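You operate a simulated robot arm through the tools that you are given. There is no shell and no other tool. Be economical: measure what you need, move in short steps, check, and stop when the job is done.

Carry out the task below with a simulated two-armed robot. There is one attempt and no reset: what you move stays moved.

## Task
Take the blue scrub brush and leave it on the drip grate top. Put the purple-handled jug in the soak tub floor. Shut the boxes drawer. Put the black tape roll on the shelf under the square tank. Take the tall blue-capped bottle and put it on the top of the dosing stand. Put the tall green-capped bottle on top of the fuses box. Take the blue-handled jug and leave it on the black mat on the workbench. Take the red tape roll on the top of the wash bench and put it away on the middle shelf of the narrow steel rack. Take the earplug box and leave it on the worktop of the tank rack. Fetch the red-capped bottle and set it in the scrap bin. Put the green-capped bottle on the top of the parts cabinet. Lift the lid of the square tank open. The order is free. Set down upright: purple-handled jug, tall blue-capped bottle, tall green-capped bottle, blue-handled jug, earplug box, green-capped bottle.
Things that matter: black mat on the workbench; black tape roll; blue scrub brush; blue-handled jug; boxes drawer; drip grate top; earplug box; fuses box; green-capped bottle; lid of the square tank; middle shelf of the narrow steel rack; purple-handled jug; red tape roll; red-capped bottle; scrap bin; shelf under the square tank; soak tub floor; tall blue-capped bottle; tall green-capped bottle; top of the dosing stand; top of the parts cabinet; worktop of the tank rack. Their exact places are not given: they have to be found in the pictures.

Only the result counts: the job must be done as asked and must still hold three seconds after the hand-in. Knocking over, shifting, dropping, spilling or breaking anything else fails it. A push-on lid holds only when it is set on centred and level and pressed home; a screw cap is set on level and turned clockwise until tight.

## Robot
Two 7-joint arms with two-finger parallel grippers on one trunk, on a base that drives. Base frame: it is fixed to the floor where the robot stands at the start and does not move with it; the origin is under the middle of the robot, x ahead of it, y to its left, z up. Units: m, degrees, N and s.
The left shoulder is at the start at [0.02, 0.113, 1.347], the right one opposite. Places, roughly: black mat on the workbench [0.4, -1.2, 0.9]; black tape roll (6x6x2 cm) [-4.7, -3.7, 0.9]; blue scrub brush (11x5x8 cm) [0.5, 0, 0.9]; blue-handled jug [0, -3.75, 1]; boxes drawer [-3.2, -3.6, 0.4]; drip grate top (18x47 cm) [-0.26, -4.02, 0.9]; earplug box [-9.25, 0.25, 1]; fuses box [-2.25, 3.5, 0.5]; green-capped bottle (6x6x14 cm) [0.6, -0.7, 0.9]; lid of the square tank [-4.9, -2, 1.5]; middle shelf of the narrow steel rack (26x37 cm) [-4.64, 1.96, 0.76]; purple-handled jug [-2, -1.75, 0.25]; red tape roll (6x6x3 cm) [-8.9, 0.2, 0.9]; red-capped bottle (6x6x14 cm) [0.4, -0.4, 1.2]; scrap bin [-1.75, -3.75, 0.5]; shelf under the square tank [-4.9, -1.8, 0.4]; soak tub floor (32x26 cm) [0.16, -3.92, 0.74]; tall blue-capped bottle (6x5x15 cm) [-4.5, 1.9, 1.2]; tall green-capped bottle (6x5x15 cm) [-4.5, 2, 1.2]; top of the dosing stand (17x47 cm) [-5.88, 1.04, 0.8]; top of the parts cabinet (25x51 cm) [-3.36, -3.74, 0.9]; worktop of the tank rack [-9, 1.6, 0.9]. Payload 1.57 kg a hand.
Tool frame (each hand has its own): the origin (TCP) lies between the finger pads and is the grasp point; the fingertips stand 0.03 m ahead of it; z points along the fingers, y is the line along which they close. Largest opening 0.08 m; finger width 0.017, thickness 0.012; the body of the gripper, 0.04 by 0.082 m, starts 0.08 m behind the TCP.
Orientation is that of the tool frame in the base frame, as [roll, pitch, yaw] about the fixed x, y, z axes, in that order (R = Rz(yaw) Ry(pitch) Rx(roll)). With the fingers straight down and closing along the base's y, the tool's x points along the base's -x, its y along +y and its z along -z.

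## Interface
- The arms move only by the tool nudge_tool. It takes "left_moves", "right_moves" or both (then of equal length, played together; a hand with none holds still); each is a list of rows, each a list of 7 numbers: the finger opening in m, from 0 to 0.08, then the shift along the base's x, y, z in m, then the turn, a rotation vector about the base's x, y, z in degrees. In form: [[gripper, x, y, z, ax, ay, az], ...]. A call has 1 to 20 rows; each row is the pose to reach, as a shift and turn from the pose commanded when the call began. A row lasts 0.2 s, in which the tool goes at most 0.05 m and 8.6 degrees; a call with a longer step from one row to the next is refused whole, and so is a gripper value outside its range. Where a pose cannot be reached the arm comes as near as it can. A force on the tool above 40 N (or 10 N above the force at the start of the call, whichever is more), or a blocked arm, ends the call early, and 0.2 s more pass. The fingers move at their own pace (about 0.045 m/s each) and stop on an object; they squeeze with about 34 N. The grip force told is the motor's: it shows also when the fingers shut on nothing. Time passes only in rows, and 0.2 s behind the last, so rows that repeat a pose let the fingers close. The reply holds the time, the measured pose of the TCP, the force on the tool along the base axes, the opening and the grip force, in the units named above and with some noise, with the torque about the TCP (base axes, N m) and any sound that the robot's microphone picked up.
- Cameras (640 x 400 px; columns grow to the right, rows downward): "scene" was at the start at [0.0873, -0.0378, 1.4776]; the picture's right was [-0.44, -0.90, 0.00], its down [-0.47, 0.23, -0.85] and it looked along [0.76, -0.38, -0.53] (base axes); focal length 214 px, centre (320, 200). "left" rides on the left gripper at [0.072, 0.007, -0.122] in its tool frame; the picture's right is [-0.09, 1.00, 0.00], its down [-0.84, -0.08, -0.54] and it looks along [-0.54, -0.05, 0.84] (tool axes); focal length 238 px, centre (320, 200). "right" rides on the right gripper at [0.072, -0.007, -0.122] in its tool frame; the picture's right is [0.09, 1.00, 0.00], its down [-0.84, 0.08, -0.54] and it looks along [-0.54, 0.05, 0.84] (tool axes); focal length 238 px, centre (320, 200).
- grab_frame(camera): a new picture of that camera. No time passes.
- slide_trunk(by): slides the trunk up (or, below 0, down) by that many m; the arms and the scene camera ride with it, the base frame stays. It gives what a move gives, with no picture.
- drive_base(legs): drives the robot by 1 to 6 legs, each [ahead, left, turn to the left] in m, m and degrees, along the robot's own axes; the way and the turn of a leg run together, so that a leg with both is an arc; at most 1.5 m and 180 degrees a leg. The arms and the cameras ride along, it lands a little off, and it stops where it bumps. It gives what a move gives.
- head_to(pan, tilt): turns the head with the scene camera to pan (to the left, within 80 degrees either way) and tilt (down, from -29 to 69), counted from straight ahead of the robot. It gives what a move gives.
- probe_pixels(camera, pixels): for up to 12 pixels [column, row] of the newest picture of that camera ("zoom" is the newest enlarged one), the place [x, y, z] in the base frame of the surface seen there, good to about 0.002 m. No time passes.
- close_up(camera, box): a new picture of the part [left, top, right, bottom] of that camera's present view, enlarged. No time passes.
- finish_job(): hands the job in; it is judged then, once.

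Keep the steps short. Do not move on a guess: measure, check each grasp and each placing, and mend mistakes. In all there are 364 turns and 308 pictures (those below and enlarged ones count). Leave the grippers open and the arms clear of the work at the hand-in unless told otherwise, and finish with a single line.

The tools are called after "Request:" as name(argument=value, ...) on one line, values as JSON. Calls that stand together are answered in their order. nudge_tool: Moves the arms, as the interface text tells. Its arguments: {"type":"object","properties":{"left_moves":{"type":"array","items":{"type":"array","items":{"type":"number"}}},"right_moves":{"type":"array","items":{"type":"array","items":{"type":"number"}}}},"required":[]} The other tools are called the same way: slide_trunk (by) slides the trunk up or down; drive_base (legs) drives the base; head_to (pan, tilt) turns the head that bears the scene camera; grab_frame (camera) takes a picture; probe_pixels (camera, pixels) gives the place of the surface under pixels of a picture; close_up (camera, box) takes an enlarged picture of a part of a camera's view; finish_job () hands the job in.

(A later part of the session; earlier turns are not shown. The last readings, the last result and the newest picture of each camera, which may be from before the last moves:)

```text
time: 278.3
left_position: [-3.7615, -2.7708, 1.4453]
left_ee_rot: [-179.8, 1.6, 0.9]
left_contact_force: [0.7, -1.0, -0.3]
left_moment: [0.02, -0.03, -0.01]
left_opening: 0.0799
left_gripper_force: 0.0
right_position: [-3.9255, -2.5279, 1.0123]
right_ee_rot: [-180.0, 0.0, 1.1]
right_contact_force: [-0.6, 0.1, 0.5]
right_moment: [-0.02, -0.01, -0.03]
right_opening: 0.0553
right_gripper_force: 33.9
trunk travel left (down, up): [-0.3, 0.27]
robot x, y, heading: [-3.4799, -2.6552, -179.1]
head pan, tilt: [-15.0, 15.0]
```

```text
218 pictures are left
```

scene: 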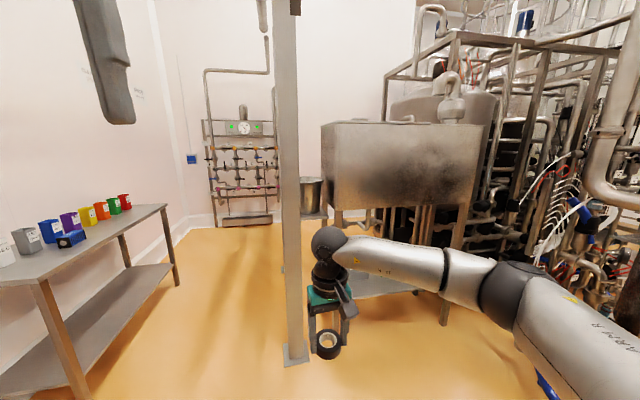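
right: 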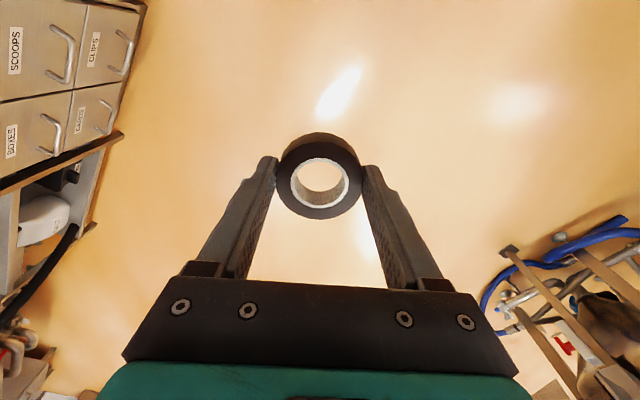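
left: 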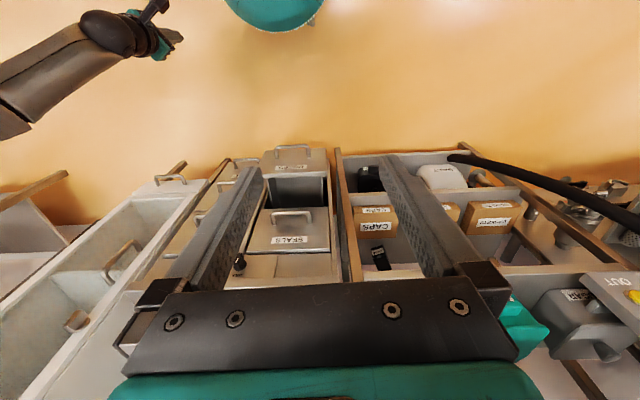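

The square tank is at (400,170) with a shelf beneath. I shift right 0.6 m, raise the trunk fully and look.

Request:
drive_base(legs=[[0, -0.6, 0]])

Request:
slide_trunk(by=0.27)

Request:
head_to(pan=5, tilt=22)

Request:
grab_frame(camera="scene")

```text
time: 281.7
left_position: [-3.7708, -2.1698, 1.4442]
left_ee_rot: [-179.9, 1.6, 0.9]
left_contact_force: [-0.1, 1.1, -0.4]
left_moment: [0.0, -0.02, 0.0]
left_opening: 0.0801
left_gripper_force: 0.0
right_position: [-3.9375, -1.9277, 1.0126]
right_ee_rot: [-179.9, 0.0, 1.2]
right_contact_force: [-0.8, 1.0, -0.9]
right_moment: [0.01, -0.06, 0.02]
right_opening: 0.0549
right_gripper_force: 33.8
trunk travel left (down, up): [-0.3, 0.27]
robot x, y, heading: [-3.4907, -2.0525, -179.0]
head pan, tilt: [-15.0, 15.0]
```

```text
time: 284.4
left_position: [-3.7733, -2.1706, 1.7153]
left_ee_rot: [-179.9, 1.6, 1.1]
left_contact_force: [0.1, 0.5, -0.3]
left_moment: [0.0, 0.01, 0.01]
left_opening: 0.0802
left_gripper_force: 0.0
right_position: [-3.9371, -1.9279, 1.2814]
right_ee_rot: [-179.9, 0.0, 1.2]
right_contact_force: [0.0, 0.6, -0.9]
right_moment: [0.0, -0.03, -0.01]
right_opening: 0.055
right_gripper_force: 34.0
trunk travel left (down, up): [-0.57, 0.0]
robot x, y, heading: [-3.4924, -2.0548, -178.8]
head pan, tilt: [-15.0, 15.0]
```

```text
time: 285.2
left_position: [-3.7716, -2.1716, 1.7149]
left_ee_rot: [-179.8, 1.5, 1.0]
left_contact_force: [-0.1, -0.3, 0.2]
left_moment: [-0.03, 0.0, 0.01]
left_opening: 0.0801
left_gripper_force: 0.1
right_position: [-3.937, -1.9277, 1.2837]
right_ee_rot: [-179.9, -0.1, 1.2]
right_contact_force: [0.0, -1.0, -1.1]
right_moment: [0.0, -0.02, -0.01]
right_opening: 0.0549
right_gripper_force: 33.8
trunk travel left (down, up): [-0.57, 0.0]
robot x, y, heading: [-3.491, -2.0543, -179.0]
head pan, tilt: [5.0, 22.0]
```

```text
217 pictures are left
```

scene: 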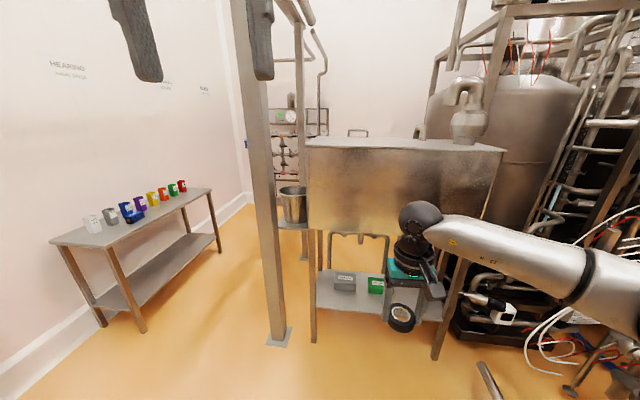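

Request:
probe_pixels(camera="scene", pixels=[[357, 131], [350, 134], [367, 134], [310, 145], [500, 150], [400, 150], [400, 142], [345, 282], [375, 285], [350, 300], [400, 290], [420, 130]])

Request:
close_up(camera="scene", box=[290, 90, 530, 240])

Request:
close_up(camera="scene", box=[290, 220, 490, 345])

```text
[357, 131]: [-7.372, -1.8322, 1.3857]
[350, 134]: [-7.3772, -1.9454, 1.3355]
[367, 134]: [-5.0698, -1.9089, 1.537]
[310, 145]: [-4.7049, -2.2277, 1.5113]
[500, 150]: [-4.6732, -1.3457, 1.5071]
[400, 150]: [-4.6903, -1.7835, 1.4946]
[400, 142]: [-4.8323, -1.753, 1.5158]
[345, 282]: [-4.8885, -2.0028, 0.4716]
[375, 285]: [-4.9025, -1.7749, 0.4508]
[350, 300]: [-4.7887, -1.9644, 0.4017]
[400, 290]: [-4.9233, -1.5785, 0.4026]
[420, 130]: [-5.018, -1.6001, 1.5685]
```

```text
2.67 times, centred on (410, 165) of scene
```

zoom: 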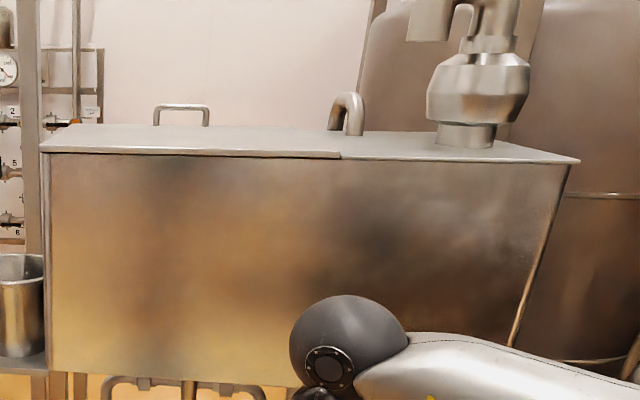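

```text
3.20 times, centred on (390, 282) of scene
```

zoom: 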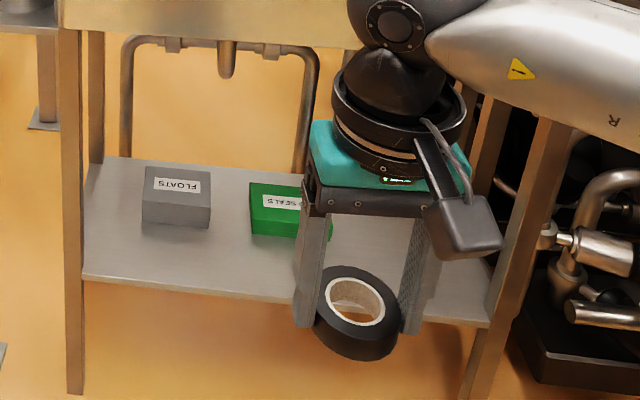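

The shelf's front strip (x about -4.70 to -4.85, z 0.402) is free in front of the boxes. I lower the trunk, draw the left hand back, and lower the right hand in free space.

Request:
slide_trunk(by=-0.57)

Request:
nudge_tool(left_moves=[[0.08, 0.03, 0, 0, 0, 0, 0], [0.08, 0.06, 0, 0, 0, 0, 0], [0.08, 0.08, 0, 0, 0, 0, 0], [0.08, 0.08, 0, 0, 0, 0, 0], [0.08, 0.08, 0, 0, 0, 0, 0]], right_moves=[[0.0, 0.005, 0, -0.04, 0, 0, 0], [0.0, 0.01, 0, -0.08, 0, 0, 0], [0.0, 0.01, 0, -0.12, 0, 0, 0], [0.0, 0.01, 0, -0.16, 0, 0, 0], [0.0, 0.01, 0, -0.2, 0, 0, 0]])

Request:
grab_frame(camera="scene")

```text
refused: -0.57 is not a number from -0.4 to 0.4
```

```text
time: 286.4
left_position: [-3.6936, -2.1679, 1.7065]
left_ee_rot: [-179.9, 1.4, 1.0]
left_contact_force: [0.2, 0.0, 1.4]
left_moment: [0.01, 0.0, -0.02]
left_opening: 0.0802
left_gripper_force: 0.0
left hand out of reach, approached as far as the arm can: row 2, 3, 4, 5
right_position: [-3.9291, -1.9304, 1.0809]
right_ee_rot: [-179.9, 0.0, 1.2]
right_contact_force: [-0.3, 0.0, -0.7]
right_moment: [-0.02, -0.02, -0.01]
right_opening: 0.0548
right_gripper_force: 34.1
trunk travel left (down, up): [-0.57, 0.0]
robot x, y, heading: [-3.4959, -2.0552, -178.8]
head pan, tilt: [5.0, 22.0]
```

```text
214 pictures are left
```

scene: 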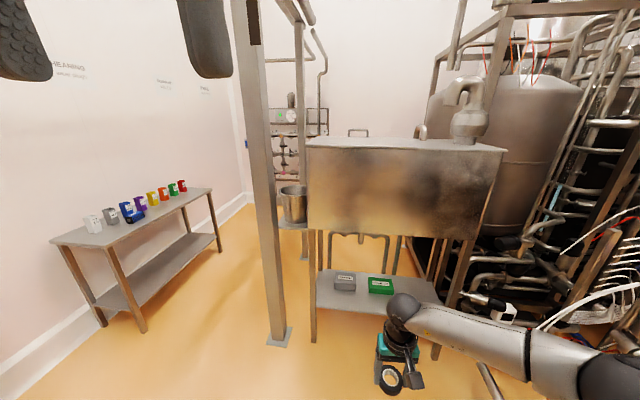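

Request:
slide_trunk(by=-0.4)

Request:
slide_trunk(by=-0.17)

Request:
head_to(pan=0, tilt=35)

Request:
grab_frame(camera="scene")

```text
time: 290.3
left_position: [-3.6939, -2.1661, 1.3068]
left_ee_rot: [-179.8, 1.5, 1.0]
left_contact_force: [0.4, -0.3, -0.1]
left_moment: [0.0, 0.0, -0.05]
left_opening: 0.0801
left_gripper_force: 0.0
right_position: [-3.9277, -1.928, 0.6833]
right_ee_rot: [-179.9, 0.0, 1.1]
right_contact_force: [-0.2, 0.2, 0.0]
right_moment: [0.0, -0.01, -0.01]
right_opening: 0.0551
right_gripper_force: 34.3
trunk travel left (down, up): [-0.17, 0.4]
robot x, y, heading: [-3.496, -2.0548, -179.1]
head pan, tilt: [5.0, 22.0]
```

```text
time: 292.2
left_position: [-3.6941, -2.1664, 1.1351]
left_ee_rot: [-179.9, 1.5, 1.1]
left_contact_force: [0.0, -1.1, 0.2]
left_moment: [0.02, -0.01, -0.01]
left_opening: 0.0801
left_gripper_force: 0.2
right_position: [-3.929, -1.9294, 0.5119]
right_ee_rot: [-179.9, 0.0, 1.3]
right_contact_force: [0.0, 0.4, -0.3]
right_moment: [-0.01, -0.04, 0.0]
right_opening: 0.0547
right_gripper_force: 34.1
trunk travel left (down, up): [0.0, 0.57]
robot x, y, heading: [-3.4928, -2.0552, -179.0]
head pan, tilt: [5.0, 22.0]
```

```text
time: 292.9
left_position: [-3.6948, -2.1664, 1.1359]
left_ee_rot: [-179.9, 1.5, 1.3]
left_contact_force: [-14.2, -0.3, -3.6]
left_moment: [-0.09, -1.09, 0.59]
left_opening: 0.08
left_gripper_force: 0.1
right_position: [-3.927, -1.9282, 0.5114]
right_ee_rot: [-179.9, 0.0, 1.2]
right_contact_force: [-0.9, -0.1, -0.2]
right_moment: [0.0, 0.01, -0.03]
right_opening: 0.0548
right_gripper_force: 34.0
trunk travel left (down, up): [0.0, 0.57]
robot x, y, heading: [-3.4912, -2.0569, -178.8]
head pan, tilt: [0.0, 35.0]
```

```text
213 pictures are left
```

scene: 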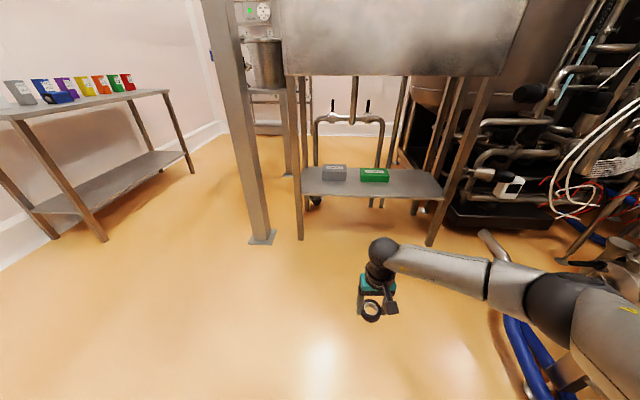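

The left hand touches the head slightly; I move it out to the left. I also probe the floor pipe, the shelf and the hose near the path.

Request:
nudge_tool(left_moves=[[0.08, -0.02, -0.03, 0, 0, 0, 0], [0.08, -0.03, -0.06, -0.02, 0, 0, 0], [0.08, -0.03, -0.09, -0.03, 0, 0, 0]])

Request:
probe_pixels(camera="scene", pixels=[[490, 240], [515, 335], [340, 192], [400, 197], [303, 193], [440, 198], [352, 115], [300, 80], [500, 75], [500, 265]])

```text
time: 293.8
left_position: [-3.727, -2.2524, 1.0988]
left_ee_rot: [-179.6, 1.6, 1.1]
left_contact_force: [-0.9, -0.2, -0.1]
left_moment: [0.0, 0.02, 0.0]
left_opening: 0.08
left_gripper_force: 0.0
left hand out of reach, approached as far as the arm can: row 1, 3
right_position: [-3.9275, -1.9291, 0.5116]
right_ee_rot: [-179.9, 0.0, 1.1]
right_contact_force: [0.1, 0.1, 0.0]
right_moment: [-0.02, -0.02, -0.02]
right_opening: 0.0551
right_gripper_force: 33.7
trunk travel left (down, up): [0.0, 0.57]
robot x, y, heading: [-3.4887, -2.0574, -179.2]
head pan, tilt: [0.0, 35.0]
```

```text
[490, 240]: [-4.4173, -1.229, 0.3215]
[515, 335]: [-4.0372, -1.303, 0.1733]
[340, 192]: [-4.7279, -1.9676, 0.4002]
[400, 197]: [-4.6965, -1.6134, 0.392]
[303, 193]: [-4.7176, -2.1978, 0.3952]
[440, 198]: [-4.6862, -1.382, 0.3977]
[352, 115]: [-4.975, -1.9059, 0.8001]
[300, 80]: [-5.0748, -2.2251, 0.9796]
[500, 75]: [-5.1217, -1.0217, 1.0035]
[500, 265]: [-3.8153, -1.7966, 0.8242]
```

Clear. I drive 0.845 m forward so that the roll comes over the shelf's front strip.

Request:
drive_base(legs=[[0.845, 0, 0]])

Request:
head_to(pan=0, tilt=50)

Request:
grab_frame(camera="scene")

Request:
grab_frame(camera="right")

```text
time: 298.2
left_position: [-4.5732, -2.2666, 1.1006]
left_ee_rot: [-179.6, 1.5, 1.0]
left_contact_force: [-0.2, 0.7, 0.0]
left_moment: [0.01, 0.02, -0.01]
left_opening: 0.08
left_gripper_force: 0.0
right_position: [-4.7736, -1.9432, 0.5117]
right_ee_rot: [-179.9, 0.0, 1.2]
right_contact_force: [1.0, 1.1, -0.8]
right_moment: [-0.02, -0.01, 0.0]
right_opening: 0.0546
right_gripper_force: 34.2
trunk travel left (down, up): [0.0, 0.57]
robot x, y, heading: [-4.3374, -2.0669, -178.9]
head pan, tilt: [0.0, 35.0]
```

```text
time: 299.0
left_position: [-4.5719, -2.2674, 1.1001]
left_ee_rot: [-179.7, 1.6, 1.0]
left_contact_force: [0.2, -0.3, 0.5]
left_moment: [-0.03, 0.0, 0.01]
left_opening: 0.0797
left_gripper_force: 0.1
right_position: [-4.7735, -1.9447, 0.5124]
right_ee_rot: [-179.9, 0.0, 1.2]
right_contact_force: [-1.2, -0.5, -1.0]
right_moment: [0.02, 0.0, 0.02]
right_opening: 0.0549
right_gripper_force: 33.6
trunk travel left (down, up): [0.0, 0.57]
robot x, y, heading: [-4.3352, -2.0691, -179.1]
head pan, tilt: [0.0, 50.0]
```

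```text
212 pictures are left
```

scene: 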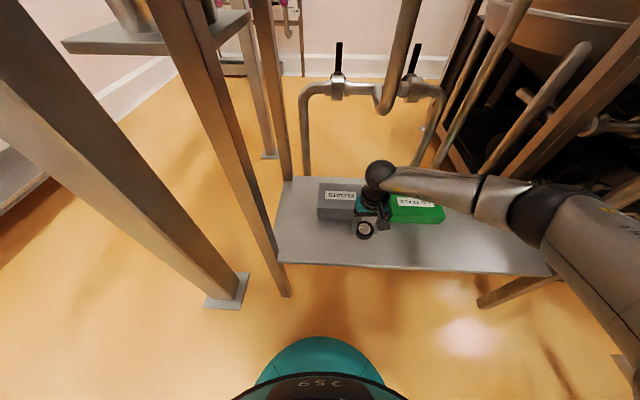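

```text
211 pictures are left
```

right: 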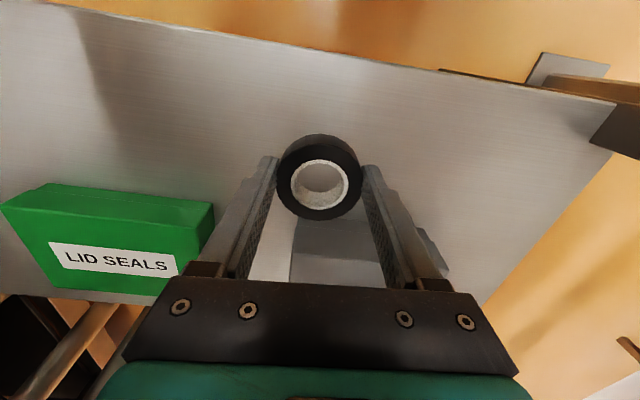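

Over the free strip. I lower to contact (expected TCP about 0.433).

Request:
nudge_tool(right_moves=[[0, 0, 0, -0.03, 0, 0, 0], [0, 0, 0, -0.06, 0, 0, 0], [0, 0, 0, -0.072, 0, 0, 0], [0, 0, 0, -0.077, 0, 0, 0]])

```text
time: 300.0
left_position: [-4.572, -2.2669, 1.1005]
left_ee_rot: [-179.7, 1.6, 1.0]
left_contact_force: [-0.3, 0.0, -0.1]
left_moment: [0.0, -0.05, -0.02]
left_opening: 0.08
left_gripper_force: 0.0
right_position: [-4.773, -1.9432, 0.4352]
right_ee_rot: [-179.9, 0.0, 1.2]
right_contact_force: [-0.5, 0.4, -0.1]
right_moment: [-0.01, 0.01, -0.01]
right_opening: 0.0548
right_gripper_force: 33.7
trunk travel left (down, up): [0.0, 0.57]
robot x, y, heading: [-4.3368, -2.0707, -179.2]
head pan, tilt: [0.0, 50.0]
```

About at the surface. I open and rise.

Request:
nudge_tool(right_moves=[[0.0, 0, 0, -0.002, 0, 0, 0], [0.07, 0, 0, -0.002, 0, 0, 0], [0.075, 0, 0, -0.002, 0, 0, 0], [0.075, 0, 0, 0.03, 0, 0, 0], [0.075, 0, 0, 0.07, 0, 0, 0], [0.075, 0.03, 0, 0.09, 0, 0, 0]])

Request:
grab_frame(camera="right")

```text
time: 301.4
left_position: [-4.5724, -2.2662, 1.1005]
left_ee_rot: [-179.7, 1.7, 1.0]
left_contact_force: [0.1, 0.4, -0.6]
left_moment: [-0.03, -0.01, 0.01]
left_opening: 0.0804
left_gripper_force: 0.0
right_position: [-4.7432, -1.9433, 0.526]
right_ee_rot: [-179.8, 0.0, 1.1]
right_contact_force: [-0.9, -0.5, -0.6]
right_moment: [0.01, -0.03, -0.03]
right_opening: 0.0751
right_gripper_force: 0.1
trunk travel left (down, up): [0.0, 0.57]
robot x, y, heading: [-4.3363, -2.0683, -179.0]
head pan, tilt: [0.0, 50.0]
```

```text
210 pictures are left
```

right: 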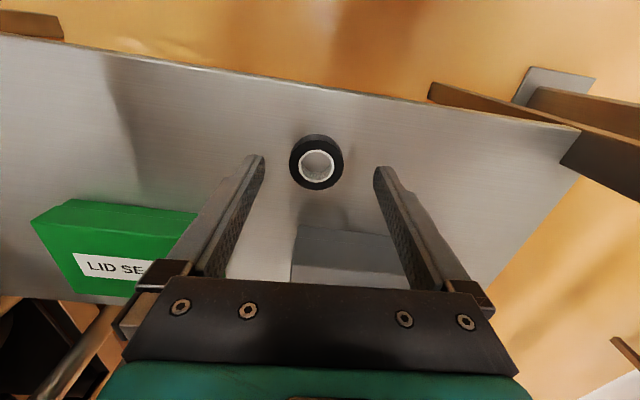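

The tape roll lies on the shelf. Now the lid: I back off, raise the trunk fully and inspect the tank top with the left camera.

Request:
drive_base(legs=[[-0.45, 0, 0]])

Request:
slide_trunk(by=0.4)

Request:
slide_trunk(by=0.17)

Request:
nudge_tool(right_moves=[[0.08, 0.0, 0, 0.045, 0, 0, 0], [0.08, 0.0, 0, 0.09, 0, 0, 0], [0.08, 0.01, 0, 0.135, 0, 0, 0], [0.08, 0.02, 0, 0.18, 0, 0, 0], [0.08, 0.03, 0, 0.225, 0, 0, 0], [0.08, 0.04, 0, 0.27, 0, 0, 0], [0.08, 0.05, 0, 0.315, 0, 0, 0], [0.08, 0.06, 0, 0.36, 0, 0, 0], [0.08, 0.06, 0, 0.4, 0, 0, 0], [0.08, 0.06, 0, 0.44, 0, 0, 0], [0.08, 0.06, 0, 0.48, 0, 0, 0], [0.08, 0.06, 0, 0.52, 0, 0, 0]])

Request:
head_to(pan=5, tilt=20)

Request:
grab_frame(camera="scene")

```text
time: 304.1
left_position: [-4.1243, -2.2581, 1.1001]
left_ee_rot: [-179.6, 1.6, 1.0]
left_contact_force: [-0.4, -0.8, -0.4]
left_moment: [0.0, 0.02, -0.03]
left_opening: 0.0802
left_gripper_force: 0.1
right_position: [-4.2957, -1.9362, 0.5245]
right_ee_rot: [-179.9, 0.0, 1.1]
right_contact_force: [0.3, -0.5, -0.8]
right_moment: [-0.03, 0.01, 0.04]
right_opening: 0.075
right_gripper_force: 0.0
trunk travel left (down, up): [0.0, 0.57]
robot x, y, heading: [-3.8883, -2.064, -178.9]
head pan, tilt: [0.0, 50.0]
```

```text
time: 307.9
left_position: [-4.1251, -2.2577, 1.5007]
left_ee_rot: [-179.7, 1.6, 1.0]
left_contact_force: [0.0, -0.5, 0.1]
left_moment: [-0.02, 0.01, -0.04]
left_opening: 0.0801
left_gripper_force: 0.0
right_position: [-4.2968, -1.9348, 0.9261]
right_ee_rot: [-179.9, 0.0, 1.0]
right_contact_force: [0.0, 0.4, 0.6]
right_moment: [0.03, -0.03, 0.01]
right_opening: 0.0753
right_gripper_force: 0.0
trunk travel left (down, up): [-0.4, 0.17]
robot x, y, heading: [-3.8882, -2.0581, -179.0]
head pan, tilt: [0.0, 50.0]
```

```text
time: 309.9
left_position: [-4.1258, -2.2593, 1.669]
left_ee_rot: [-179.8, 1.6, 1.0]
left_contact_force: [0.4, 0.4, 0.0]
left_moment: [-0.01, 0.02, 0.02]
left_opening: 0.0799
left_gripper_force: 0.0
right_position: [-4.2957, -1.9348, 1.0947]
right_ee_rot: [-179.9, 0.0, 1.1]
right_contact_force: [-0.6, 0.4, 0.3]
right_moment: [0.0, 0.01, 0.03]
right_opening: 0.075
right_gripper_force: 0.1
trunk travel left (down, up): [-0.57, 0.0]
robot x, y, heading: [-3.8918, -2.0627, -178.9]
head pan, tilt: [0.0, 50.0]
```

```text
time: 312.5
left_position: [-4.1232, -2.2591, 1.6703]
left_ee_rot: [-179.6, 1.6, 1.0]
left_contact_force: [0.7, 1.0, -0.5]
left_moment: [0.0, -0.03, 0.01]
left_opening: 0.08
left_gripper_force: 0.1
right_position: [-4.2335, -1.9358, 1.616]
right_ee_rot: [-179.9, 0.1, 1.3]
right_contact_force: [0.1, 0.0, 0.3]
right_moment: [0.02, 0.01, 0.0]
right_opening: 0.0799
right_gripper_force: 0.0
trunk travel left (down, up): [-0.57, 0.0]
robot x, y, heading: [-3.8926, -2.0586, -178.8]
head pan, tilt: [0.0, 50.0]
```

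```text
time: 313.4
left_position: [-4.1252, -2.2593, 1.6716]
left_ee_rot: [-179.7, 1.6, 1.0]
left_contact_force: [0.6, 0.0, -0.2]
left_moment: [0.0, 0.02, 0.02]
left_opening: 0.08
left_gripper_force: 0.1
right_position: [-4.2362, -1.9357, 1.6144]
right_ee_rot: [-180.0, 0.0, 1.1]
right_contact_force: [0.5, 0.7, -0.3]
right_moment: [0.02, 0.04, 0.01]
right_opening: 0.0803
right_gripper_force: 0.1
trunk travel left (down, up): [-0.57, 0.0]
robot x, y, heading: [-3.8926, -2.0619, -178.8]
head pan, tilt: [5.0, 20.0]
```

```text
209 pictures are left
```

scene: 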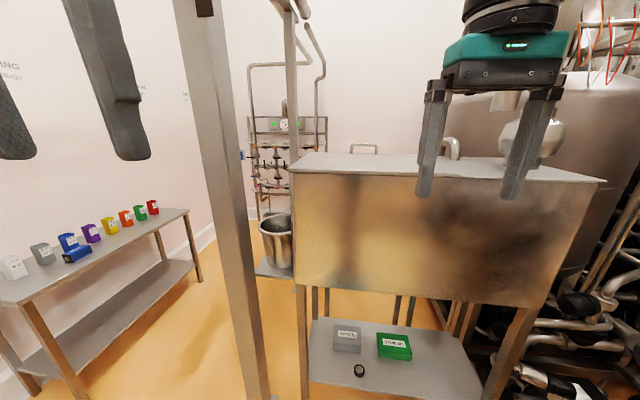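

I drive 0.3 m ahead and view the lid from the right camera.

Request:
drive_base(legs=[[0.3, 0, 0]])

Request:
grab_frame(camera="right")

Request:
head_to(pan=0, tilt=30)

Request:
grab_frame(camera="scene")

```text
time: 315.5
left_position: [-4.4246, -2.2669, 1.6697]
left_ee_rot: [-179.7, 1.6, 1.1]
left_contact_force: [0.0, 0.2, 0.8]
left_moment: [-0.06, 0.0, -0.02]
left_opening: 0.0798
left_gripper_force: 0.1
right_position: [-4.5343, -1.9413, 1.6144]
right_ee_rot: [-179.9, 0.0, 1.2]
right_contact_force: [-1.1, 0.2, 0.1]
right_moment: [0.03, 0.01, 0.03]
right_opening: 0.0801
right_gripper_force: 0.1
trunk travel left (down, up): [-0.57, 0.0]
robot x, y, heading: [-4.1919, -2.0675, -178.6]
head pan, tilt: [5.0, 20.0]
```

```text
208 pictures are left
```

right: 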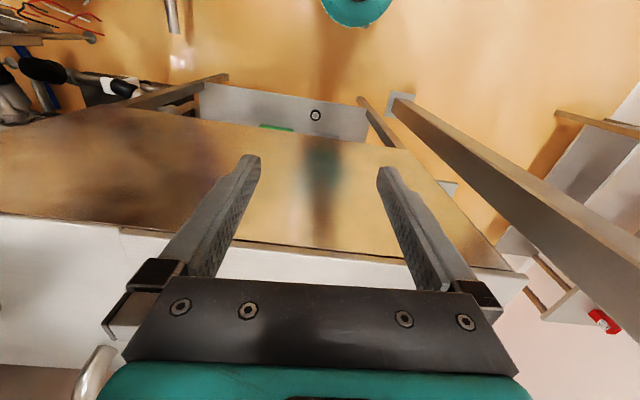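

```text
time: 316.2
left_position: [-4.4249, -2.2659, 1.6703]
left_ee_rot: [-179.7, 1.6, 1.2]
left_contact_force: [0.4, -0.1, 0.1]
left_moment: [-0.02, -0.01, -0.05]
left_opening: 0.0799
left_gripper_force: 0.0
right_position: [-4.5351, -1.9422, 1.614]
right_ee_rot: [-179.9, 0.0, 1.3]
right_contact_force: [-0.5, 0.5, -1.3]
right_moment: [-0.03, -0.04, -0.01]
right_opening: 0.08
right_gripper_force: 0.0
trunk travel left (down, up): [-0.57, 0.0]
robot x, y, heading: [-4.1909, -2.0666, -179.0]
head pan, tilt: [0.0, 30.0]
```

```text
207 pictures are left
```

scene: 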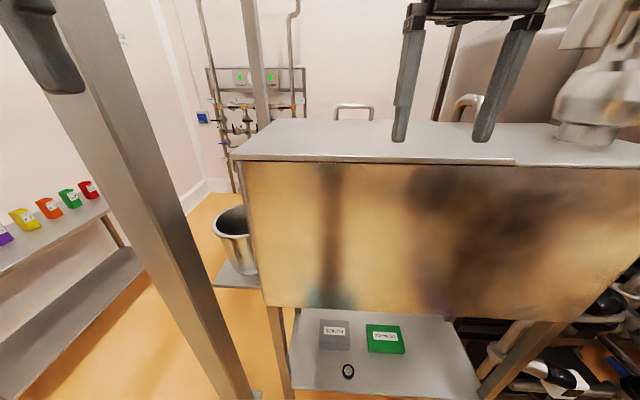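

Request:
close_up(camera="scene", box=[220, 80, 540, 200])

Request:
probe_pixels(camera="scene", pixels=[[335, 112], [372, 112], [353, 107], [340, 119], [273, 121], [240, 156], [380, 122], [515, 160], [440, 125], [470, 100], [330, 155], [330, 161]])

```text
2.00 times, centred on (380, 140) of scene
```

zoom: 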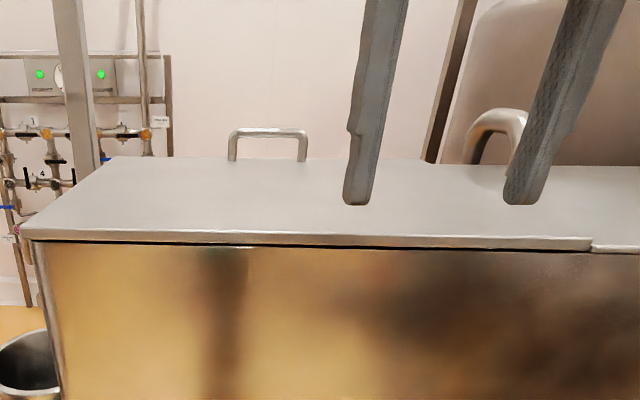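

```text
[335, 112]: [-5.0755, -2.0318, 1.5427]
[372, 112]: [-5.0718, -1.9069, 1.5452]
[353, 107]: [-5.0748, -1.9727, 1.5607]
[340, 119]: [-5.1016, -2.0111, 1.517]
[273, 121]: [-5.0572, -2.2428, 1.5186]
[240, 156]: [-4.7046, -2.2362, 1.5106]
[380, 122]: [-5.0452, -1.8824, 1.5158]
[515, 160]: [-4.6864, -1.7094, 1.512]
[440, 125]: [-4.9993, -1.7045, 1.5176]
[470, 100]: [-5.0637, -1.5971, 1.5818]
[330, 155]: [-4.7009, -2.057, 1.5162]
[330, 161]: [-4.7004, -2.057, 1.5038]
```

The handle is near the far (-x) edge at (-5.075, -2.03…-1.907, 1.56), so the lid hinges on this side and must be opened from the far side. I drive around: first back along the aisle.

Request:
drive_base(legs=[[-0.1, 0, 0], [0, 0.95, 0], [1.4, 0, 0], [0.5, 0, 0]])

Request:
head_to(pan=-60, tilt=20)

Request:
grab_frame(camera="scene")

```text
time: 330.9
left_position: [-6.1942, -3.2493, 1.67]
left_ee_rot: [-179.7, 1.6, 1.7]
left_contact_force: [1.1, -0.4, 0.5]
left_moment: [-0.02, -0.02, -0.01]
left_opening: 0.0801
left_gripper_force: 0.0
right_position: [-6.3075, -2.9271, 1.6158]
right_ee_rot: [-179.9, 0.1, 1.7]
right_contact_force: [0.0, 0.9, -0.3]
right_moment: [0.0, -0.03, -0.02]
right_opening: 0.0799
right_gripper_force: 0.0
trunk travel left (down, up): [-0.57, 0.0]
robot x, y, heading: [-5.9625, -3.0482, -178.5]
head pan, tilt: [0.0, 30.0]
```

```text
time: 332.2
left_position: [-6.1931, -3.2488, 1.6695]
left_ee_rot: [-179.7, 1.7, 1.7]
left_contact_force: [-0.2, -0.5, -0.7]
left_moment: [0.03, 0.0, 0.0]
left_opening: 0.08
left_gripper_force: 0.0
right_position: [-6.3082, -2.9266, 1.6147]
right_ee_rot: [-179.9, 0.0, 1.8]
right_contact_force: [0.7, -0.2, 0.2]
right_moment: [0.01, -0.01, -0.01]
right_opening: 0.08
right_gripper_force: 0.1
trunk travel left (down, up): [-0.57, 0.0]
robot x, y, heading: [-5.9562, -3.0522, -178.2]
head pan, tilt: [-60.0, 20.0]
```

```text
205 pictures are left
```

scene: 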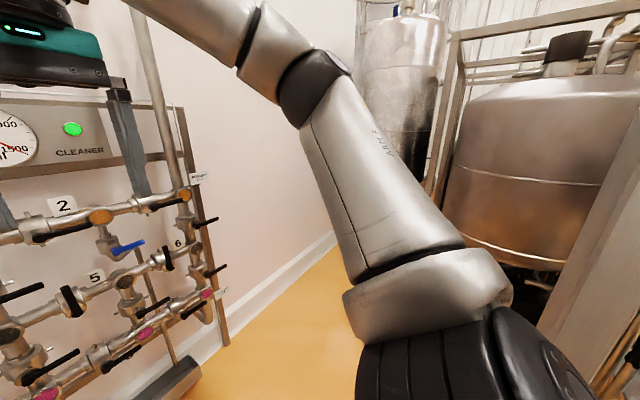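

I measure the clearance to the wall manifold, then turn to face +y.

Request:
probe_pixels(camera="scene", pixels=[[120, 245], [200, 250], [170, 375], [200, 330], [300, 250], [420, 180], [350, 260], [560, 330], [20, 340]])

Request:
drive_base(legs=[[-0.1, 0, 0], [0, 0, -90]])

Request:
head_to(pan=-10, tilt=20)

Request:
grab_frame(camera="scene")

```text
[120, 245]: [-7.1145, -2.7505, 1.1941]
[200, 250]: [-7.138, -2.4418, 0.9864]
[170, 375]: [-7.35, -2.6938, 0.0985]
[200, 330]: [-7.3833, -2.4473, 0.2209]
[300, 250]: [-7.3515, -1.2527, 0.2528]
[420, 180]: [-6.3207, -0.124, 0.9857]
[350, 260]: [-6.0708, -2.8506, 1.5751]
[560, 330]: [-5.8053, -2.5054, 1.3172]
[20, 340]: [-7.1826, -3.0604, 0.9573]
```

```text
time: 337.2
left_position: [-6.0616, -2.8142, 1.6705]
left_ee_rot: [-179.7, 1.7, -88.0]
left_contact_force: [0.2, -0.3, -0.3]
left_moment: [-0.01, 0.03, 0.0]
left_opening: 0.0802
left_gripper_force: 0.0
right_position: [-5.7387, -2.6986, 1.6137]
right_ee_rot: [-179.9, 0.2, -87.9]
right_contact_force: [0.3, 0.4, 0.3]
right_moment: [0.01, 0.03, 0.01]
right_opening: 0.08
right_gripper_force: 0.0
trunk travel left (down, up): [-0.57, 0.0]
robot x, y, heading: [-5.8618, -3.0448, 91.9]
head pan, tilt: [-60.0, 20.0]
```

```text
time: 338.4
left_position: [-6.0606, -2.8148, 1.6703]
left_ee_rot: [-179.7, 1.7, -88.0]
left_contact_force: [0.9, 0.9, 0.4]
left_moment: [0.03, -0.02, -0.02]
left_opening: 0.08
left_gripper_force: 0.1
right_position: [-5.7386, -2.6977, 1.6151]
right_ee_rot: [-179.9, 0.2, -87.8]
right_contact_force: [0.3, 0.1, -0.2]
right_moment: [0.0, -0.02, 0.0]
right_opening: 0.0799
right_gripper_force: 0.0
trunk travel left (down, up): [-0.57, 0.0]
robot x, y, heading: [-5.8596, -3.0444, 92.1]
head pan, tilt: [-10.0, 20.0]
```

```text
204 pictures are left
```

scene: 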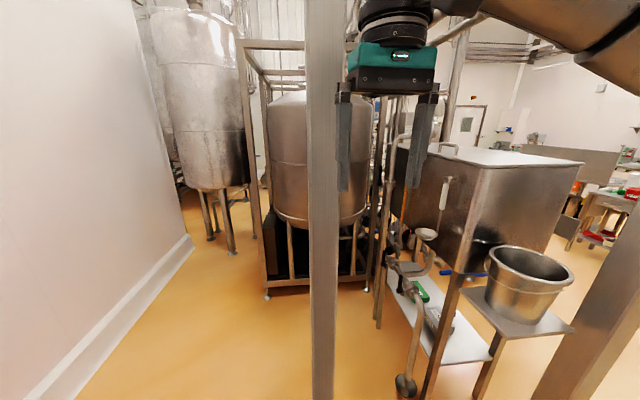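

There is room behind the tank. I go left around the post, forward, and turn right to face the tank from its far side.

Request:
drive_base(legs=[[0, 0.42, -2], [1.07, 0, 0], [0, 0, -90]])

Request:
head_to(pan=0, tilt=22)

Request:
grab_frame(camera="scene")

```text
time: 349.8
left_position: [-6.0376, -1.7857, 1.6708]
left_ee_rot: [-179.7, 1.6, -179.4]
left_contact_force: [0.3, 0.5, -0.2]
left_moment: [-0.01, 0.0, 0.01]
left_opening: 0.0799
left_gripper_force: 0.1
right_position: [-5.9293, -2.1118, 1.6156]
right_ee_rot: [-179.9, 0.1, -179.0]
right_contact_force: [0.5, -0.7, -0.1]
right_moment: [-0.01, 0.01, -0.03]
right_opening: 0.0798
right_gripper_force: 0.1
trunk travel left (down, up): [-0.57, 0.0]
robot x, y, heading: [-6.2761, -1.9836, 0.9]
head pan, tilt: [-10.0, 20.0]
```

```text
time: 350.5
left_position: [-6.0367, -1.786, 1.6706]
left_ee_rot: [-179.7, 1.8, -179.3]
left_contact_force: [0.3, -0.2, 0.0]
left_moment: [-0.01, 0.01, 0.04]
left_opening: 0.0799
left_gripper_force: 0.0
right_position: [-5.9285, -2.1103, 1.6164]
right_ee_rot: [-179.9, 0.1, -179.1]
right_contact_force: [-0.3, 1.1, 0.6]
right_moment: [-0.01, -0.01, 0.0]
right_opening: 0.0801
right_gripper_force: 0.0
trunk travel left (down, up): [-0.57, 0.0]
robot x, y, heading: [-6.2769, -1.9832, 1.0]
head pan, tilt: [0.0, 22.0]
```

```text
203 pictures are left
```

scene: 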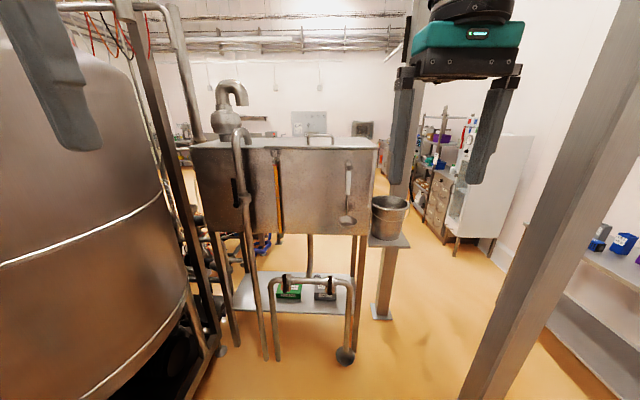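

Request:
close_up(camera="scene", box=[190, 110, 400, 240])

Request:
probe_pixels(camera="scene", pixels=[[318, 136], [308, 140], [331, 140], [280, 146], [290, 155], [348, 200], [310, 283], [345, 352], [150, 200], [185, 320], [240, 135], [370, 150]])

```text
3.05 times, centred on (295, 175) of scene
```

zoom: 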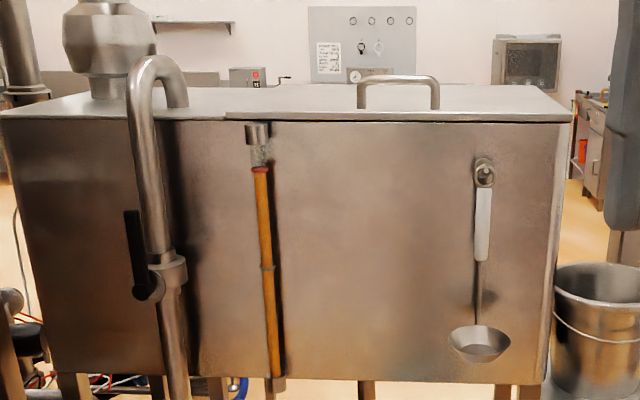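

```text
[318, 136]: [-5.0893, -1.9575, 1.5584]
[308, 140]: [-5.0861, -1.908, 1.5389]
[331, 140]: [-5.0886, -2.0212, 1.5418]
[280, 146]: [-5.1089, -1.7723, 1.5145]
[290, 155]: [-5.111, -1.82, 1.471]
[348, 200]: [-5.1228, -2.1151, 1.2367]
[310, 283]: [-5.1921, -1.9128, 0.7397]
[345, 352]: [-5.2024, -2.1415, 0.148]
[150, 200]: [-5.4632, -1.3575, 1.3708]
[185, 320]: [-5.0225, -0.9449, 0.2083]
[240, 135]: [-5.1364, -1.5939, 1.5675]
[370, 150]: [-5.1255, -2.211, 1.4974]
```

The handle bar is at x -5.085, y -1.91…-2.02, z about 1.555; lid top 1.515. I prepare the right hand: turn -90° so that it closes fore-aft, then pitch it to horizontal, here in free space.

Request:
nudge_tool(right_moves=[[0.06, 0, 0, 0, 0, 0, -8.3], [0.05, 0, 0, 0, 0, 0, -16.6], [0.04, 0, 0, 0, 0, 0, -24.9], [0.04, 0, 0, 0, 0, 0, -33.2], [0.04, 0, 0, 0, 0, 0, -41.5], [0.04, 0, 0, 0, 0, 0, -49.8], [0.04, 0, 0, 0, 0, 0, -58.1], [0.04, 0, 0, 0, 0, 0, -66.4], [0.04, 0, 0, 0, 0, 0, -74.7], [0.04, 0, 0, 0, 0, 0, -83], [0.04, 0, 0, 0, 0, 0, -91]])

Request:
nudge_tool(right_moves=[[0.04, 0.01, 0.005, 0, 0, -8.2, 0], [0.04, 0.02, 0.01, 0, 0, -16.4, 0], [0.04, 0.03, 0.015, 0, 0, -24.6, 0], [0.04, 0.04, 0.02, 0, 0, -32.8, 0], [0.04, 0.05, 0.03, 0, 0, -41, 0], [0.04, 0.06, 0.04, 0, 0, -49.2, 0], [0.04, 0.07, 0.05, 0, 0, -57.4, 0], [0.04, 0.08, 0.06, 0, 0, -65.6, 0], [0.04, 0.09, 0.07, 0, 0, -73.8, 0], [0.04, 0.1, 0.08, 0, 0, -82, 0], [0.04, 0.11, 0.09, 0, 0, -90, 0]])

Request:
grab_frame(camera="scene")

```text
time: 352.9
left_position: [-6.0369, -1.7855, 1.6708]
left_ee_rot: [-179.7, 1.7, -179.4]
left_contact_force: [0.8, 0.1, 0.5]
left_moment: [0.01, -0.02, -0.01]
left_opening: 0.0802
left_gripper_force: 0.2
right_position: [-5.9289, -2.1106, 1.6163]
right_ee_rot: [-179.9, 0.0, 89.7]
right_contact_force: [-0.2, -0.7, 0.0]
right_moment: [-0.02, 0.0, -0.04]
right_opening: 0.0401
right_gripper_force: 0.0
trunk travel left (down, up): [-0.57, 0.0]
robot x, y, heading: [-6.2787, -1.9791, 0.5]
head pan, tilt: [0.0, 22.0]
```

```text
time: 355.3
left_position: [-6.0376, -1.7868, 1.6701]
left_ee_rot: [-179.7, 1.6, -179.2]
left_contact_force: [0.9, 0.2, 0.7]
left_moment: [0.01, 0.0, -0.01]
left_opening: 0.0798
left_gripper_force: 0.0
right_position: [-5.8184, -2.0185, 1.6161]
right_ee_rot: [89.9, -0.1, 90.0]
right_contact_force: [0.2, -0.4, 0.7]
right_moment: [-0.03, -0.04, 0.05]
right_opening: 0.0401
right_gripper_force: 0.0
trunk travel left (down, up): [-0.57, 0.0]
robot x, y, heading: [-6.2733, -1.9846, 0.7]
head pan, tilt: [0.0, 22.0]
```

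```text
201 pictures are left
```

scene: 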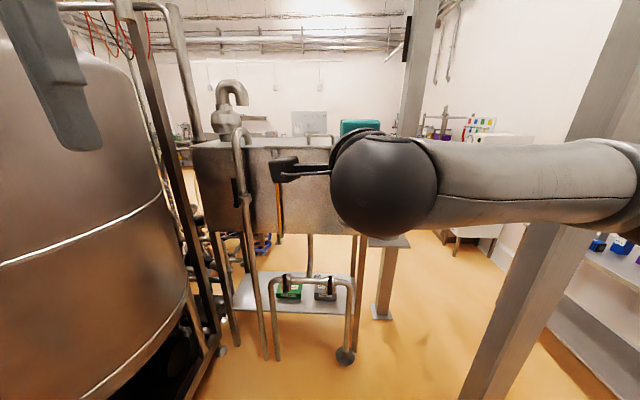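

The tool is horizontal. I set z to 1.553 and y to -1.975, then drive 0.65 m toward the handle.

Request:
nudge_tool(right_moves=[[0.04, 0, 0.02, -0.03, 0, 0, 0], [0.04, 0, 0.035, -0.063, 0, 0, 0]])

Request:
drive_base(legs=[[0.62, 0, -0.7]])

Request:
grab_frame(camera="right")

Request:
grab_frame(camera="scene")

```text
time: 355.9
left_position: [-6.0386, -1.785, 1.6689]
left_ee_rot: [-179.7, 1.7, -179.3]
left_contact_force: [0.2, 1.2, 0.7]
left_moment: [0.0, 0.04, -0.02]
left_opening: 0.0799
left_gripper_force: 0.1
right_position: [-5.8179, -1.9855, 1.5527]
right_ee_rot: [90.0, -0.3, 89.8]
right_contact_force: [0.1, 0.3, -0.1]
right_moment: [0.01, -0.03, 0.01]
right_opening: 0.0399
right_gripper_force: 0.1
trunk travel left (down, up): [-0.57, 0.0]
robot x, y, heading: [-6.2731, -1.9827, 0.3]
head pan, tilt: [0.0, 22.0]
```

```text
time: 359.4
left_position: [-5.4201, -1.7855, 1.6694]
left_ee_rot: [-179.7, 1.6, 179.9]
left_contact_force: [0.1, 0.7, -0.1]
left_moment: [-0.03, 0.01, -0.01]
left_opening: 0.0803
left_gripper_force: 0.1
right_position: [-5.2039, -1.9874, 1.5524]
right_ee_rot: [90.2, -0.1, 89.2]
right_contact_force: [-0.3, -0.1, -0.2]
right_moment: [-0.02, 0.0, -0.02]
right_opening: 0.04
right_gripper_force: 0.0
trunk travel left (down, up): [-0.57, 0.0]
robot x, y, heading: [-5.6586, -1.976, -0.1]
head pan, tilt: [0.0, 22.0]
```

```text
200 pictures are left
```

right: 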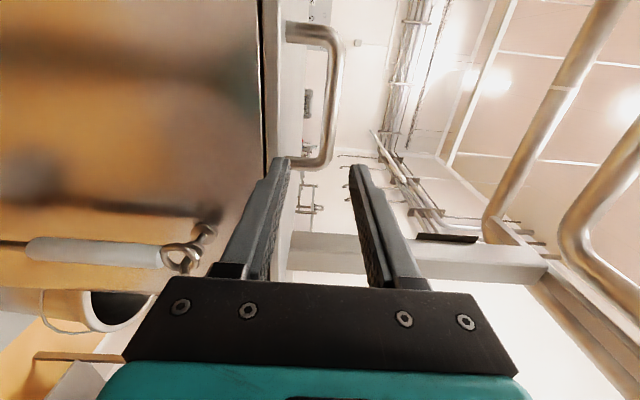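

```text
199 pictures are left
```

scene: 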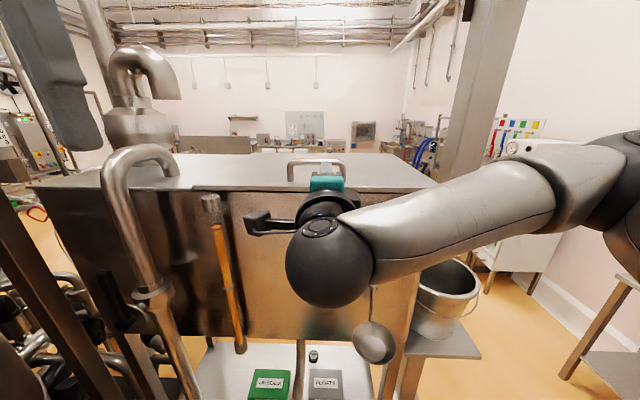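

Bar lies between the finger lines. I drive 0.115 m to bring the fingers around the bar.

Request:
drive_base(legs=[[0.115, 0, 0]])

Request:
grab_frame(camera="right")

Request:
close_up(camera="scene", box=[240, 130, 420, 260])

```text
time: 360.6
left_position: [-5.3059, -1.7866, 1.67]
left_ee_rot: [-179.7, 1.7, 179.9]
left_contact_force: [0.1, 0.1, -0.7]
left_moment: [-0.04, -0.01, 0.01]
left_opening: 0.08
left_gripper_force: 0.0
right_position: [-5.0895, -1.9886, 1.5521]
right_ee_rot: [90.1, -0.1, 89.2]
right_contact_force: [-1.3, -0.4, -0.3]
right_moment: [-0.02, 0.04, 0.0]
right_opening: 0.0397
right_gripper_force: 0.0
trunk travel left (down, up): [-0.57, 0.0]
robot x, y, heading: [-5.5471, -1.9791, 0.0]
head pan, tilt: [0.0, 22.0]
```

```text
198 pictures are left
```

right: 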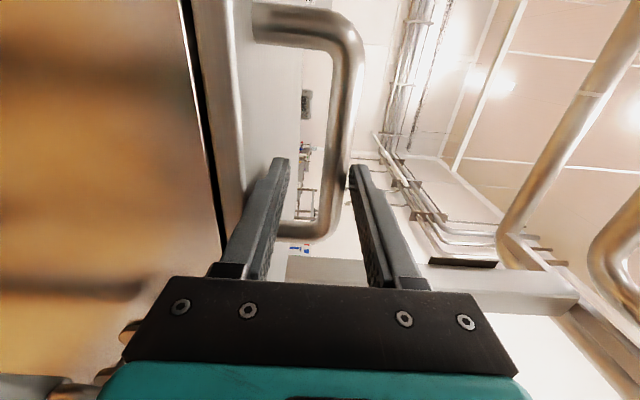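

```text
3.08 times, centred on (330, 195) of scene
```

zoom: 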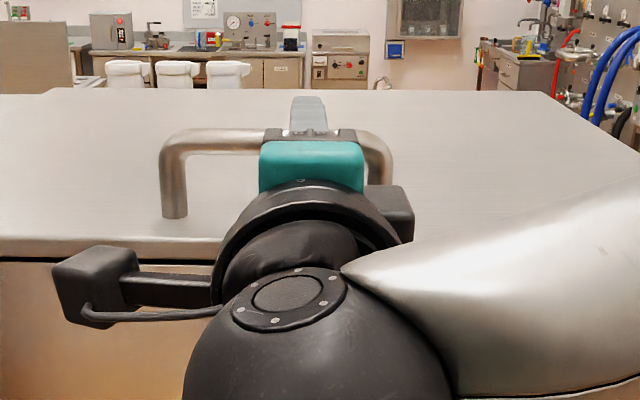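

The bar is between the fingers. I close the grip.

Request:
nudge_tool(right_moves=[[0.0, 0.004, 0, 0, 0, 0, 0], [0.0, 0.004, 0, 0, 0, 0, 0], [0.0, 0.004, 0, 0, 0, 0, 0], [0.0, 0.004, 0, 0, 0, 0, 0]])

```text
time: 361.6
left_position: [-5.3055, -1.7857, 1.6709]
left_ee_rot: [-179.7, 1.8, 179.9]
left_contact_force: [-1.2, 0.0, 0.1]
left_moment: [0.05, 0.03, 0.01]
left_opening: 0.08
left_gripper_force: 0.1
right_position: [-5.0853, -1.9882, 1.5599]
right_ee_rot: [88.8, -0.6, 89.1]
right_contact_force: [7.5, 0.8, 36.8]
right_moment: [-0.33, -0.21, -0.87]
right_opening: 0.016
right_gripper_force: 31.3
trunk travel left (down, up): [-0.57, 0.0]
robot x, y, heading: [-5.5448, -1.9786, 0.2]
head pan, tilt: [0.0, 22.0]
```

Gripped on the bar (0.016 m). I lift along the hinge arc to about 30°.

Request:
nudge_tool(right_moves=[[0.0, 0.006, 0, 0.03, 0, 0, 0], [0.0, 0.0146, 0, 0.062, 0, 0, 0], [0.0, 0.0263, 0, 0.095, 0, 0, 0], [0.0, 0.041, 0, 0.127, 0, 0, 0], [0.0, 0.058, 0, 0.157, 0, 0, 0], [0.0, 0.078, 0, 0.186, 0, 0, 0]])

Request:
grab_frame(camera="scene")

Request:
grab_frame(camera="right")

```text
time: 363.0
left_position: [-5.3089, -1.788, 1.6715]
left_ee_rot: [-179.8, 1.9, 179.9]
left_contact_force: [0.8, 0.4, 0.8]
left_moment: [0.01, 0.0, 0.03]
left_opening: 0.08
left_gripper_force: 0.0
right_position: [-5.01, -1.9896, 1.7391]
right_ee_rot: [90.0, -0.2, 89.1]
right_contact_force: [-13.4, -5.7, -9.5]
right_moment: [-0.11, 0.65, -0.03]
right_opening: 0.0158
right_gripper_force: 30.4
trunk travel left (down, up): [-0.57, 0.0]
robot x, y, heading: [-5.5443, -1.9813, 0.0]
head pan, tilt: [0.0, 22.0]
```

```text
196 pictures are left
```

scene: 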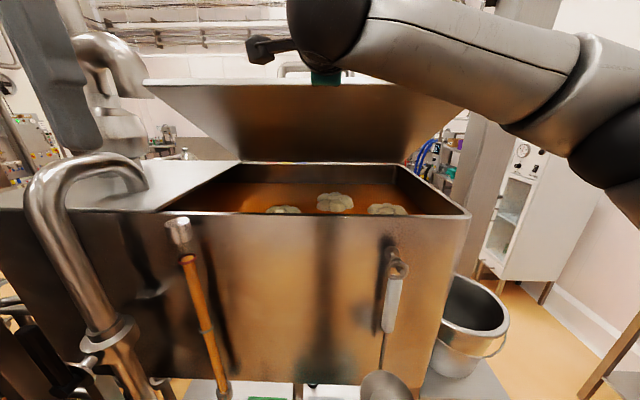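

```text
195 pictures are left
```

right: 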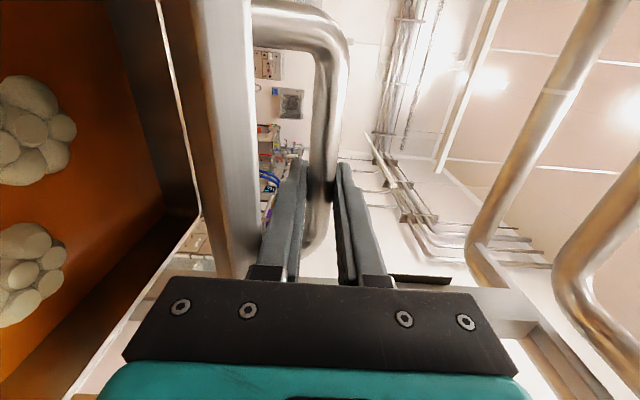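

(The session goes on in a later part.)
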